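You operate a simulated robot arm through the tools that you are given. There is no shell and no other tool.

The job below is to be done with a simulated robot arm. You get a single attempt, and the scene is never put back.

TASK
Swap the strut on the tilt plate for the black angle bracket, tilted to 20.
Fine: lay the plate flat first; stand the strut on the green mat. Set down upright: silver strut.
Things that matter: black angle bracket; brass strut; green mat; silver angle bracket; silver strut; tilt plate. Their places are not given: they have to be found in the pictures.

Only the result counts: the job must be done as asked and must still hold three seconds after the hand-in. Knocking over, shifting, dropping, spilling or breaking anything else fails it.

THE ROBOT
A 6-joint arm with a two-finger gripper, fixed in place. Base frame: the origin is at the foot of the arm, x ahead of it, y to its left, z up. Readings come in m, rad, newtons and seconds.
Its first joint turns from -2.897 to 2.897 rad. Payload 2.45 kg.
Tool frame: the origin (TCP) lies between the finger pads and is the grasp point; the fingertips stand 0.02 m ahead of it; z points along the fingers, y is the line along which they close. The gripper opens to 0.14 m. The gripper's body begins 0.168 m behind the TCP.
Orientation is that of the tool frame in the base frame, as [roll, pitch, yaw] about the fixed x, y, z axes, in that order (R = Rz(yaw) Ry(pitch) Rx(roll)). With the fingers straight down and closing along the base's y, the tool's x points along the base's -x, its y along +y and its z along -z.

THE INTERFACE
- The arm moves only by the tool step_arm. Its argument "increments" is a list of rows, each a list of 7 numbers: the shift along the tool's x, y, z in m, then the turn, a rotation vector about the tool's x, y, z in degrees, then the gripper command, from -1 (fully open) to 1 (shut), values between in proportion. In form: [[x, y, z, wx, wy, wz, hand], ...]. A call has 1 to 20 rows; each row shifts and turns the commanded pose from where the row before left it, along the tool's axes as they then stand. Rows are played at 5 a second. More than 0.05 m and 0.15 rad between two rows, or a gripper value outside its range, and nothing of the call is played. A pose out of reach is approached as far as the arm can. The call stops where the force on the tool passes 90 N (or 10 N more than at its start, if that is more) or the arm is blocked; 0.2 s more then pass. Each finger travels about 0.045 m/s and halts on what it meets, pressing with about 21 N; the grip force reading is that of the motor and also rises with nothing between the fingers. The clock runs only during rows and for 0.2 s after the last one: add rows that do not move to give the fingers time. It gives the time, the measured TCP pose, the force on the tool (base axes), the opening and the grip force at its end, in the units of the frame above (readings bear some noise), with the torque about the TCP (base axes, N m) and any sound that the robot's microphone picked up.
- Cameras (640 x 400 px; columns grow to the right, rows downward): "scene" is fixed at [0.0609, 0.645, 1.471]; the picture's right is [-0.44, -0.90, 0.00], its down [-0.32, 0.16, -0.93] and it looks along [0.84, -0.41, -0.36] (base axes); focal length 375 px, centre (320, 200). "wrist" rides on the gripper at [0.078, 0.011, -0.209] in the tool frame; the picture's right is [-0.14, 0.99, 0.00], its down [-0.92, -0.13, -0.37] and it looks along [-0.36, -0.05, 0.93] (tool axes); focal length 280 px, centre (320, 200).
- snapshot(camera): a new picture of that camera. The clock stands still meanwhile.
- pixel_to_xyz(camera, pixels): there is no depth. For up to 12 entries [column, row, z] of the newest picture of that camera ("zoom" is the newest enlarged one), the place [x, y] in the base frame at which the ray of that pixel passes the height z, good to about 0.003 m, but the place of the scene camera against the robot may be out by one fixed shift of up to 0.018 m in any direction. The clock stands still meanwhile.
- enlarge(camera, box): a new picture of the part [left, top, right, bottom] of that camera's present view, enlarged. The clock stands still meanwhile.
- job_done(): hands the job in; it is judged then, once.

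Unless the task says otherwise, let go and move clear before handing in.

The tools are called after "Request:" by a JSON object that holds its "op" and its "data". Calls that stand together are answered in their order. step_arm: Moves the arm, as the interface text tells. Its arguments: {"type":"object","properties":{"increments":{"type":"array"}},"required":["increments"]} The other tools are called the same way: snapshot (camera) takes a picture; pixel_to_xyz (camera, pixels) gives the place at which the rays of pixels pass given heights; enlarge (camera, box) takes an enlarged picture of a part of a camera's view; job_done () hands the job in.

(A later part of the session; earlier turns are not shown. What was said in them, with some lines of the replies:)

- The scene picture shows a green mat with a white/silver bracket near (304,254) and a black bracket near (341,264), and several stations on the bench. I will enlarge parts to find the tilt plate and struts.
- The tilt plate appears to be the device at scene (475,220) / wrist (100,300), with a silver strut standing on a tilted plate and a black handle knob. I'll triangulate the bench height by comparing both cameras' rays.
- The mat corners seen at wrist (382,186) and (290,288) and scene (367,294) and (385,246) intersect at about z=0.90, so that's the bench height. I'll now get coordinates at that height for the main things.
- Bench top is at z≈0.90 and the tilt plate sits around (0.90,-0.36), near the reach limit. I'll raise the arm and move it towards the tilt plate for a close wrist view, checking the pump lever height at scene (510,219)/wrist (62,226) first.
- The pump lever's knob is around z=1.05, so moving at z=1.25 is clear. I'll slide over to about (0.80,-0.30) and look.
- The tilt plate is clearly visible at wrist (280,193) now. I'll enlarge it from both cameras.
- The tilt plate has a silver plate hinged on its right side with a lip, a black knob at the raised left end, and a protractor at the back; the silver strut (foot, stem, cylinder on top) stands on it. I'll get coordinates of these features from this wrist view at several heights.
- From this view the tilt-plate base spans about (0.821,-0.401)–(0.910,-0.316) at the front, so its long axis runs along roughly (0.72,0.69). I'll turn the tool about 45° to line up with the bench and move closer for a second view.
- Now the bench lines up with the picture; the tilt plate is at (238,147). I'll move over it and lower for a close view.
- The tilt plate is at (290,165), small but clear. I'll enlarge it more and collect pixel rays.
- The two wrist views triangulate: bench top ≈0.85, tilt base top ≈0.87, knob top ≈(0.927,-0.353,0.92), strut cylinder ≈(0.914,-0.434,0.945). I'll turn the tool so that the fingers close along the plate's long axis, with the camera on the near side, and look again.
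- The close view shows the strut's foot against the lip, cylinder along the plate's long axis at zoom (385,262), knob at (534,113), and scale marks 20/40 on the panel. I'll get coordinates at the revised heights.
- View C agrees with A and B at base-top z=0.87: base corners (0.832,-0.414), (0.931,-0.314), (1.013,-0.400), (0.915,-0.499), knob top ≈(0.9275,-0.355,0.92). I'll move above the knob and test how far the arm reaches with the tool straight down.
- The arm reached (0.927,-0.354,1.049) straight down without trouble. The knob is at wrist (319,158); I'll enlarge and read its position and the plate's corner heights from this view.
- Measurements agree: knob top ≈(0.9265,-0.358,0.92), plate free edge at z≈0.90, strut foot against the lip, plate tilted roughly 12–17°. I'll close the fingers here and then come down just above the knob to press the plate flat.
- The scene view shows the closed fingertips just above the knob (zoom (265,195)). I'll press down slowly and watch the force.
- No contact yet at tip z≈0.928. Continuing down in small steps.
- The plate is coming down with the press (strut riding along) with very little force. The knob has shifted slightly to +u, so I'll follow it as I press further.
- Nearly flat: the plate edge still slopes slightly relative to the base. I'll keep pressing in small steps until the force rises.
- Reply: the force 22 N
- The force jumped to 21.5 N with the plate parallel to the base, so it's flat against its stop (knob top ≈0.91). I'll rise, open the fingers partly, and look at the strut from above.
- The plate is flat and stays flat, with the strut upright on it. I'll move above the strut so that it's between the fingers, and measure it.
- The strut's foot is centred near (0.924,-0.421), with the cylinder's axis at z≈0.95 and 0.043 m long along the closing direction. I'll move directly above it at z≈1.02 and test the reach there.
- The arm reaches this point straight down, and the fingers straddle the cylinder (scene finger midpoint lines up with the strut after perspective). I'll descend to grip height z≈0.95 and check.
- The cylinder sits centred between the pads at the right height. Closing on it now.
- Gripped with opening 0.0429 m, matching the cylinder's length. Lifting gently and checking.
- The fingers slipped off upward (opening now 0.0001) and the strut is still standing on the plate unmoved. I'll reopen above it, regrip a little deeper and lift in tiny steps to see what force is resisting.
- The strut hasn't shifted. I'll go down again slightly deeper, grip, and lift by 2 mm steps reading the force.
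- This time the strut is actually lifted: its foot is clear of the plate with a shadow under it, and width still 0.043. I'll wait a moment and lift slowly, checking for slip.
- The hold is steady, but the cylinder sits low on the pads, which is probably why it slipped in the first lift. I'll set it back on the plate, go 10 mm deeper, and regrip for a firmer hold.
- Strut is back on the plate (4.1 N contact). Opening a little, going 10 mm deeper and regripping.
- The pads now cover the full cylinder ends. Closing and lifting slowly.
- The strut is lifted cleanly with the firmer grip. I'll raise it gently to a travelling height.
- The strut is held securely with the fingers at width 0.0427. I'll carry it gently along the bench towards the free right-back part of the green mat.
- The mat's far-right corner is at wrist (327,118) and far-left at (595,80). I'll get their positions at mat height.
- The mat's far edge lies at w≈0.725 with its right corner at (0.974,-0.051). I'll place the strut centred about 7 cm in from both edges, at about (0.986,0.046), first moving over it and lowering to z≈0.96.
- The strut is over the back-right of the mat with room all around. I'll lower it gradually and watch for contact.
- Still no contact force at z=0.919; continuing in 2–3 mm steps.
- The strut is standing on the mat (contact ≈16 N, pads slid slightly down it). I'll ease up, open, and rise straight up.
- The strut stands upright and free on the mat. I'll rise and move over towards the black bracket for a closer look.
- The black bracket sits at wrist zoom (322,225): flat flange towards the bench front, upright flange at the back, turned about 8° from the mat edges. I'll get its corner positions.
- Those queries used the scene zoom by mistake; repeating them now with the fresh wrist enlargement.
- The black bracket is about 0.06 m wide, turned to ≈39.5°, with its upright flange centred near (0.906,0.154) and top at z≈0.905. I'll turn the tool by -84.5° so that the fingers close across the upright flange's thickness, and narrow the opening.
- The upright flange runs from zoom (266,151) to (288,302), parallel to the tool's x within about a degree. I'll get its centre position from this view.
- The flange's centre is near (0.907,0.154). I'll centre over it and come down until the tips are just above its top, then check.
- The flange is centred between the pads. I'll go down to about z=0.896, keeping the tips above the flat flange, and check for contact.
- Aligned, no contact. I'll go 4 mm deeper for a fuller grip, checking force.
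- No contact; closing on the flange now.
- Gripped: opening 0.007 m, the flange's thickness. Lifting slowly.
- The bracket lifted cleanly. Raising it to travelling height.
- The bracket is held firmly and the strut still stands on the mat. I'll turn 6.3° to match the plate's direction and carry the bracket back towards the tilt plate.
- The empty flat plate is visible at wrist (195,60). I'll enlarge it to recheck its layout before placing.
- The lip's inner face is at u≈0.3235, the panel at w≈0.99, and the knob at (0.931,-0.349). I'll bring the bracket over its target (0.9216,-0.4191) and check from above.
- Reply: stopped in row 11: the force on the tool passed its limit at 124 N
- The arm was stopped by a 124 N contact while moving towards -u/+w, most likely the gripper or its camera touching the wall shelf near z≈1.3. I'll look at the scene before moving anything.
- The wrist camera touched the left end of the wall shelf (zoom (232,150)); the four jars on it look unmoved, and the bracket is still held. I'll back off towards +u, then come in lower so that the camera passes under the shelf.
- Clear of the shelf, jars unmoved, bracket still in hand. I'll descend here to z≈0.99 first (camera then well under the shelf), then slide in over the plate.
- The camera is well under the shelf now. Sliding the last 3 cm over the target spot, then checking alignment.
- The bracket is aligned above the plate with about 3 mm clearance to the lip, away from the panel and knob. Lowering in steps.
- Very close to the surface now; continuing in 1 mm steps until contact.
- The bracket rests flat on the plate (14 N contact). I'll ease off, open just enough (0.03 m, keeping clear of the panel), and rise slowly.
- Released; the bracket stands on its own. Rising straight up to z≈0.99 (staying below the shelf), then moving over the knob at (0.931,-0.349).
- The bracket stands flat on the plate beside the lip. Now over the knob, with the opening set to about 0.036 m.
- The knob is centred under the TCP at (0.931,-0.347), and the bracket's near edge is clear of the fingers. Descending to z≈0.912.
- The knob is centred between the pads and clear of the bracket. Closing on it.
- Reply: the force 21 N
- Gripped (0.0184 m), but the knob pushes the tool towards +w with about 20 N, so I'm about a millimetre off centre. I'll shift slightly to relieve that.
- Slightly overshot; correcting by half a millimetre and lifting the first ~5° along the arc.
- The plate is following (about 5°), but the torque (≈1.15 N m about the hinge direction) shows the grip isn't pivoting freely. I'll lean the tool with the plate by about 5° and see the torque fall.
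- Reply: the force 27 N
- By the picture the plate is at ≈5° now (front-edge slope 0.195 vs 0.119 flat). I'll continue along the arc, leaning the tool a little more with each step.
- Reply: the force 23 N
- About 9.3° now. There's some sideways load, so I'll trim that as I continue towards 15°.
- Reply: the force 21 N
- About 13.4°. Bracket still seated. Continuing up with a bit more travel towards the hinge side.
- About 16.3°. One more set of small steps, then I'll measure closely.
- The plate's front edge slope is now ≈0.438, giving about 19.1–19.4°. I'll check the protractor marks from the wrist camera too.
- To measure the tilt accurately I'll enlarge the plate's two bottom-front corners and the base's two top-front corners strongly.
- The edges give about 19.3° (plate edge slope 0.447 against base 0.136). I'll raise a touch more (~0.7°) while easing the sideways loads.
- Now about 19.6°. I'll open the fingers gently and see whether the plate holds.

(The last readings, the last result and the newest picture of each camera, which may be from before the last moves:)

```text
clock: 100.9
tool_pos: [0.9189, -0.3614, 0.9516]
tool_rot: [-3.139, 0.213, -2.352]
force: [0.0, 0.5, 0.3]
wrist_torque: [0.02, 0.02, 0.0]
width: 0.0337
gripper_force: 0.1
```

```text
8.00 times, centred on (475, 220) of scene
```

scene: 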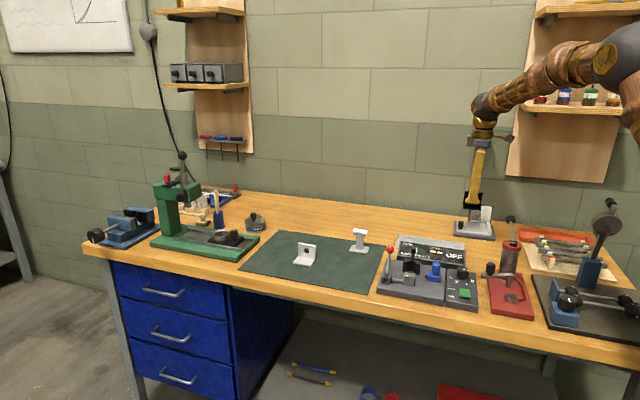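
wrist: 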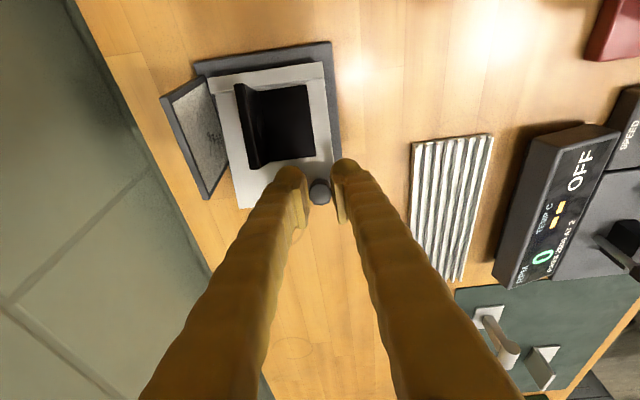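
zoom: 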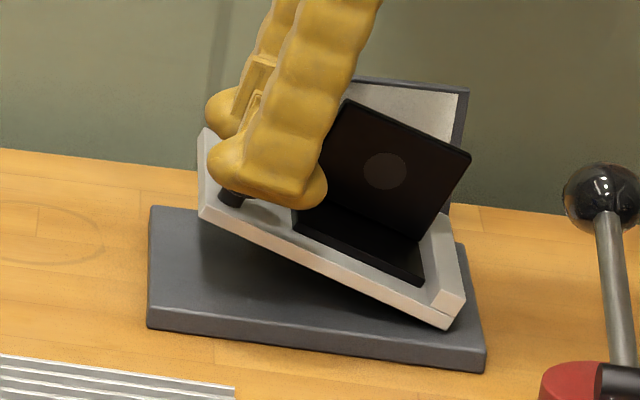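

The plate holds its angle after release (corner still at (334,114)) and the bracket stays seated. I'll withdraw straight up, return the tool to vertical, staying under the shelf.

Request:
{"op": "step_arm", "data": {"increments": [[-0.0011, 0, -0.0049, 0, 0, 0, 0.52], [-0.0021, 0, -0.0098, 0, 0, 0, 0.52], [-0.0032, 0, -0.0147, 0, 0, 0, 0.52], [-0.0043, 0, -0.0195, 0, 0, 0, 0.52], [-0.0021, 0, -0.0098, 0, 0, 0, 0.52], [0, 0, 0, 0, 4, 0, 0.52], [0, 0, 0, 0, 4, 0, 0.52], [0, 0, 0, 0, 4.2, 0, 0.52], [0, 0, 0, 0, 0, 0, 0.52]]}}

Request:
{"op": "snapshot", "data": {"camera": "scene"}}

Request:
{"op": "enlarge", "data": {"camera": "scene", "box": [445, 195, 505, 245]}}

```text
clock: 102.9
tool_pos: [0.9188, -0.3611, 1.012]
tool_rot: [-3.14, -0.001, -2.35]
force: [0.3, 0.1, -0.3]
wrist_torque: [0.01, 0.01, -0.01]
width: 0.0336
gripper_force: 0.0
```

```text
taken
```

scene: 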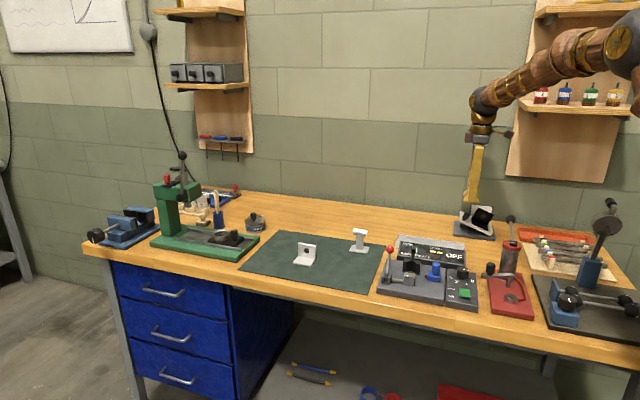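

```text
8.00 times, centred on (475, 220) of scene
```

zoom: 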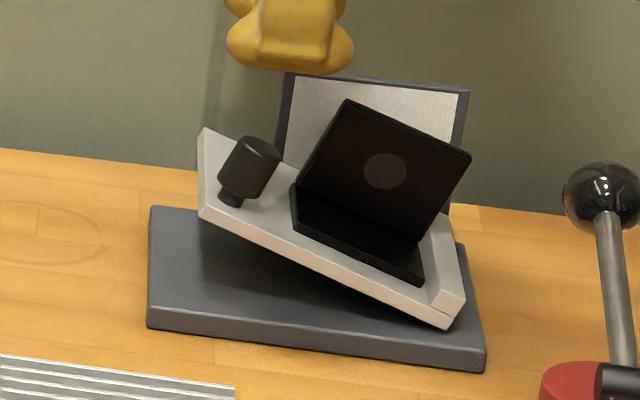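

The bracket stays put on the tilted plate and the strut still stands on the mat. I'll check the protractor from the wrist camera here.

Request:
{"op": "snapshot", "data": {"camera": "wrist"}}

Request:
{"op": "enlarge", "data": {"camera": "wrist", "box": [180, 30, 340, 190]}}

```text
taken
```

wrist: 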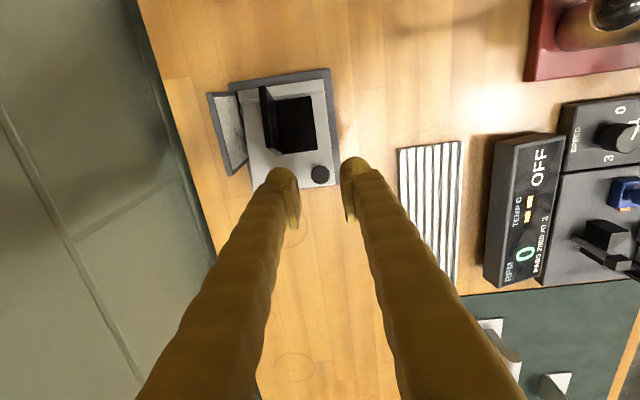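

```text
2.50 times, centred on (260, 110) of wrist
```

zoom: 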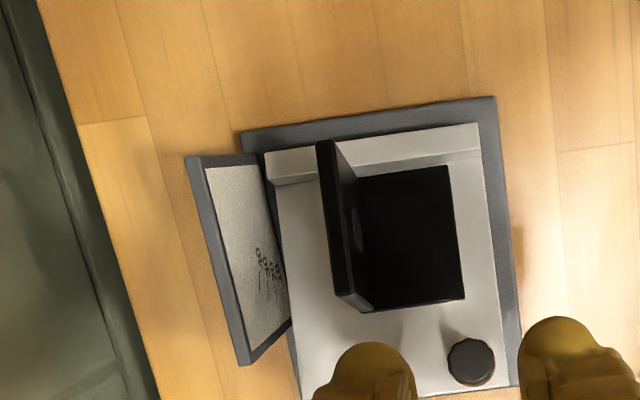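

The marks are too oblique from here. I'll back away slightly from the wall, turn the tool so that the camera is on the near side, and tilt it to look at the protractor more squarely.

Request:
{"op": "step_arm", "data": {"increments": [[-0.02, 0.02, -0.01, 0, 0, 0, 0.3], [-0.01, 0.02, -0.01, 0, 0, 0, 0], [0, 0, 0, 0, 0, 8.2, 0], [0, 0, 0, 0, 0, 8.2, 0], [0, 0, 0, 0, 0, 8.2, 0], [0, 0, 0, 0, 0, 8.2, 0], [0, 0, 0, 0, 0, 8.2, 0], [0, 0, 0, 0, 0, 8.2, 0], [0, 0, 0, 0, 0, 8.2, 0], [0, 0, 0, 0, 0, 8.2, 0], [0, 0, 0, 0, 0, 8.2, 0], [0, 0, 0, 0, 0, 8.2, 0], [0, 0, 0, 0, 0, 8, 0], [0, 0, 0, 0, 0, 0, 0]]}}

Request:
{"op": "snapshot", "data": {"camera": "wrist"}}

Request:
{"op": "snapshot", "data": {"camera": "scene"}}

```text
clock: 105.9
tool_pos: [0.9116, -0.3126, 1.0315]
tool_rot: [3.141, 0.003, 2.359]
force: [0.1, -0.1, 0.1]
wrist_torque: [0.03, -0.01, 0.04]
width: 0.0698
gripper_force: 0.0
```

```text
taken
```

wrist: 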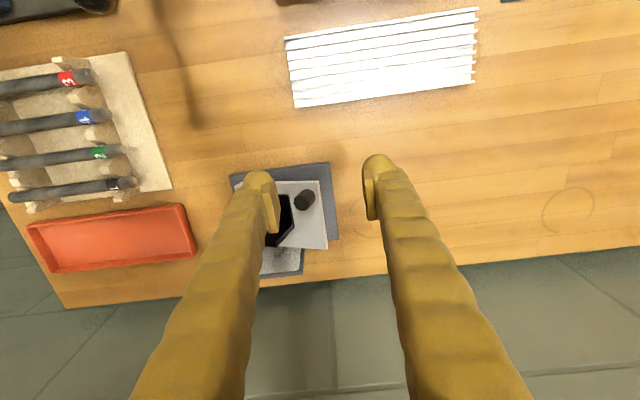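

```text
taken
```

scene: 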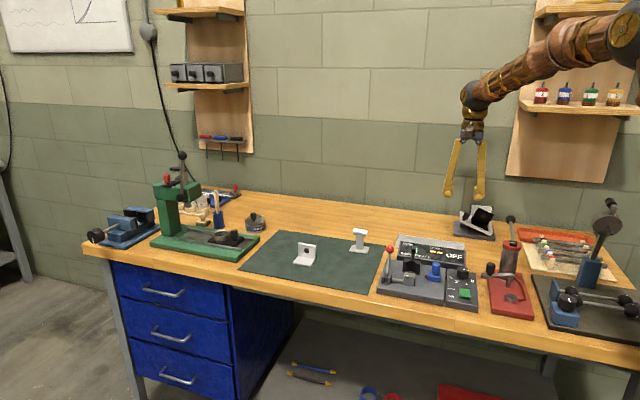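

I'll tilt the tool 25° outward at a safe height so the camera looks at the panel less steeply.

Request:
{"op": "step_arm", "data": {"increments": [[0, 0, -0.025, 0, 0, 0, -0.5], [0, 0, 0, 0, -6.25, 0, -0.5], [0, 0, 0, 0, -6.25, 0, -0.5], [0, 0, 0, 0, -6.25, 0, -0.5], [0, 0, 0, 0, -6.25, 0, -0.5], [0, 0, 0, 0, 0, 0, -0.5]]}}

Request:
{"op": "snapshot", "data": {"camera": "wrist"}}

Request:
{"op": "enlarge", "data": {"camera": "wrist", "box": [220, 90, 380, 240]}}

```text
clock: 107.3
tool_pos: [0.9114, -0.3122, 1.0555]
tool_rot: [-3.14, 0.438, 2.36]
force: [0.3, 0.1, 0.6]
wrist_torque: [0.01, -0.02, -0.01]
width: 0.1054
gripper_force: 0.1
```

```text
taken
```

wrist: 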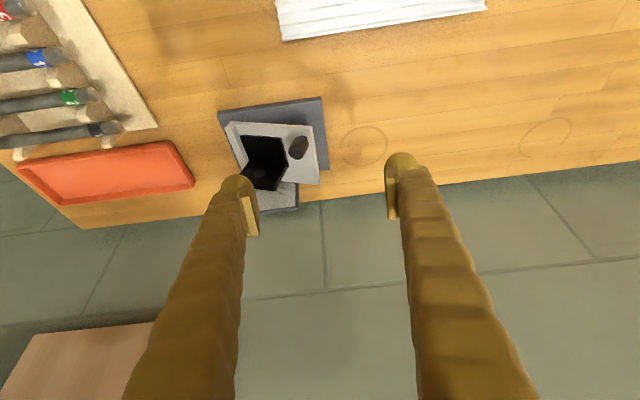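

```text
2.67 times, centred on (300, 165) of wrist
```

zoom: 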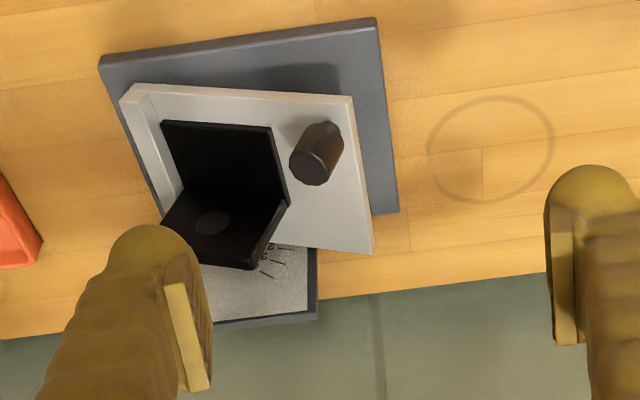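

Marks are visible near wrist (280,186). Enlarging that strongly.

Request:
{"op": "enlarge", "data": {"camera": "wrist", "box": [260, 168, 308, 198]}}

```text
13.33 times, centred on (284, 183) of wrist
```

zoom: 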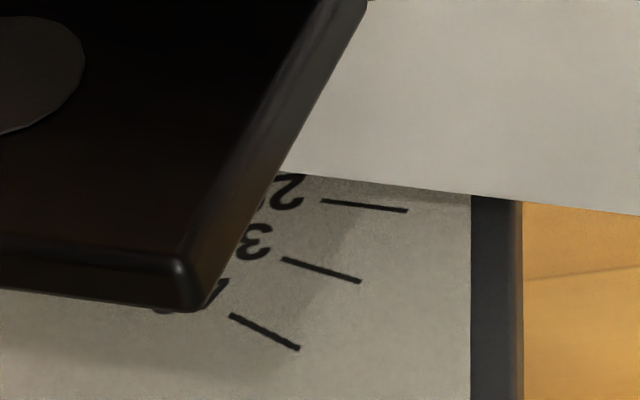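

The plate's back edge (slope 0.123) runs parallel to the 20 mark (slope 0.128; the 30 mark is 0.304), so the tilt reads 20° within about half a degree. I'll now move the arm clear and do a final check.

Request:
{"op": "step_arm", "data": {"increments": [[0.0187, 0, -0.0308, 0, 0, 0, -0.5], [0.0187, 0, -0.0308, 0, 0, 0, -0.5], [0.0187, 0, -0.0308, 0, 0, 0, -0.5], [0.0187, 0, -0.0308, 0, 0, 0, -0.5], [0.0187, 0, -0.0308, 0, 0, 0, -0.5], [0, 0, 0, 0, 6.25, 0, -0.5], [0, 0, 0, 0, 6.25, 0, -0.5], [0, 0, 0, 0, 6.25, 0, -0.5], [0, 0, 0, 0, 6.25, 0, -0.5], [0, 0, 0, 0, 0, 0, -0.5], [0, 0, 0, 0, 0, 0, -0.5]]}}

Request:
{"op": "snapshot", "data": {"camera": "scene"}}

Request:
{"op": "enlarge", "data": {"camera": "scene", "box": [445, 195, 505, 245]}}

Request:
{"op": "enlarge", "data": {"camera": "scene", "box": [230, 200, 400, 300]}}

Request:
{"op": "enlarge", "data": {"camera": "scene", "box": [500, 60, 640, 190]}}

```text
clock: 109.7
tool_pos: [0.8045, -0.2064, 1.1566]
tool_rot: [3.141, 0.0, 2.361]
force: [-0.5, 0.2, 0.6]
wrist_torque: [-0.02, 0.02, 0.0]
width: 0.1049
gripper_force: 0.1
```

```text
taken
```

scene: 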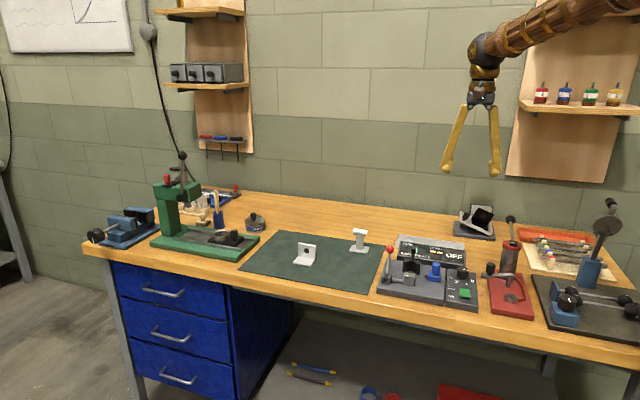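

```text
8.00 times, centred on (475, 220) of scene
```

zoom: 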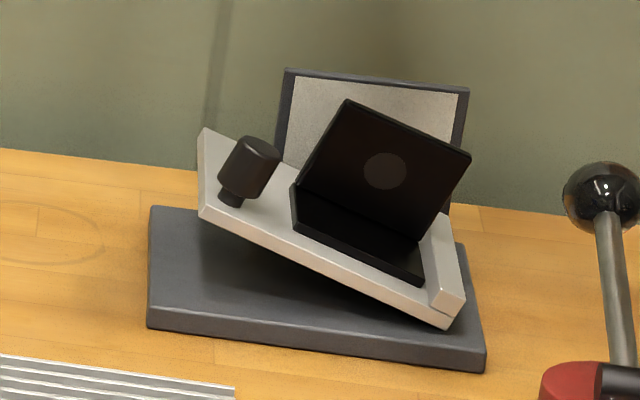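

```text
3.76 times, centred on (315, 250) of scene
```

zoom: 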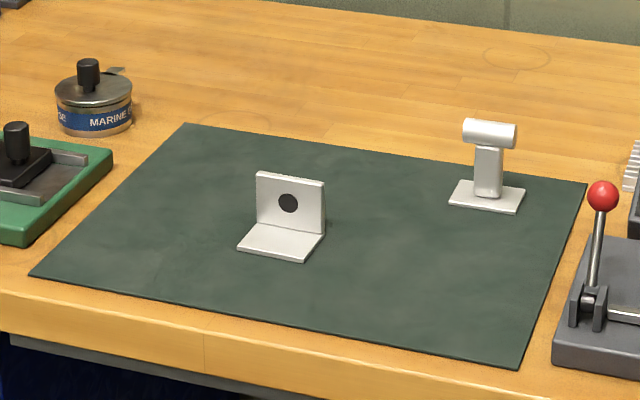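

```text
3.08 times, centred on (570, 125) of scene
```

zoom: 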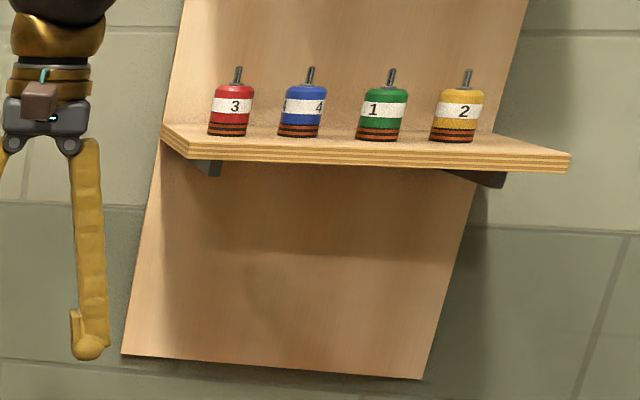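

The final pictures show:
- **Tilt plate:** the black bracket is seated on the plate, which holds at about 20°.
- **Strut:** the silver strut stands upright on the green mat.
- **Everything else:** the silver bracket and the shelf jars look unmoved.
- **Arm:** it has let go and is clear.

I'm handing in the job.

Request:
{"op": "job_done", "data": {}}

```text
The job is handed in.
```

The job is handed in. The black angle bracket is on the tilt plate at about 20°, and the silver strut stands upright on the green mat.

- **Plate flat first:** I pressed the plate down to its flat stop before lifting the strut off.
- **Tilt:** after release, the plate's back edge was parallel to the protractor's 20 mark. The scene camera gave about 19.6°. It held steady for about nine seconds before I handed in.
- **Strut:** my first lift slipped off it without moving it. A deeper grip held.
- **Shelf contact:** while I was carrying the bracket to the plate, the wrist camera hit the end of the wall shelf. The arm stopped at 124 N. The four jars on the shelf look unmoved in the pictures before and after, and the bracket stayed in the grip.
- **Brass strut:** I never saw it in any picture. The strut on the plate was silver, which matched your instruction.
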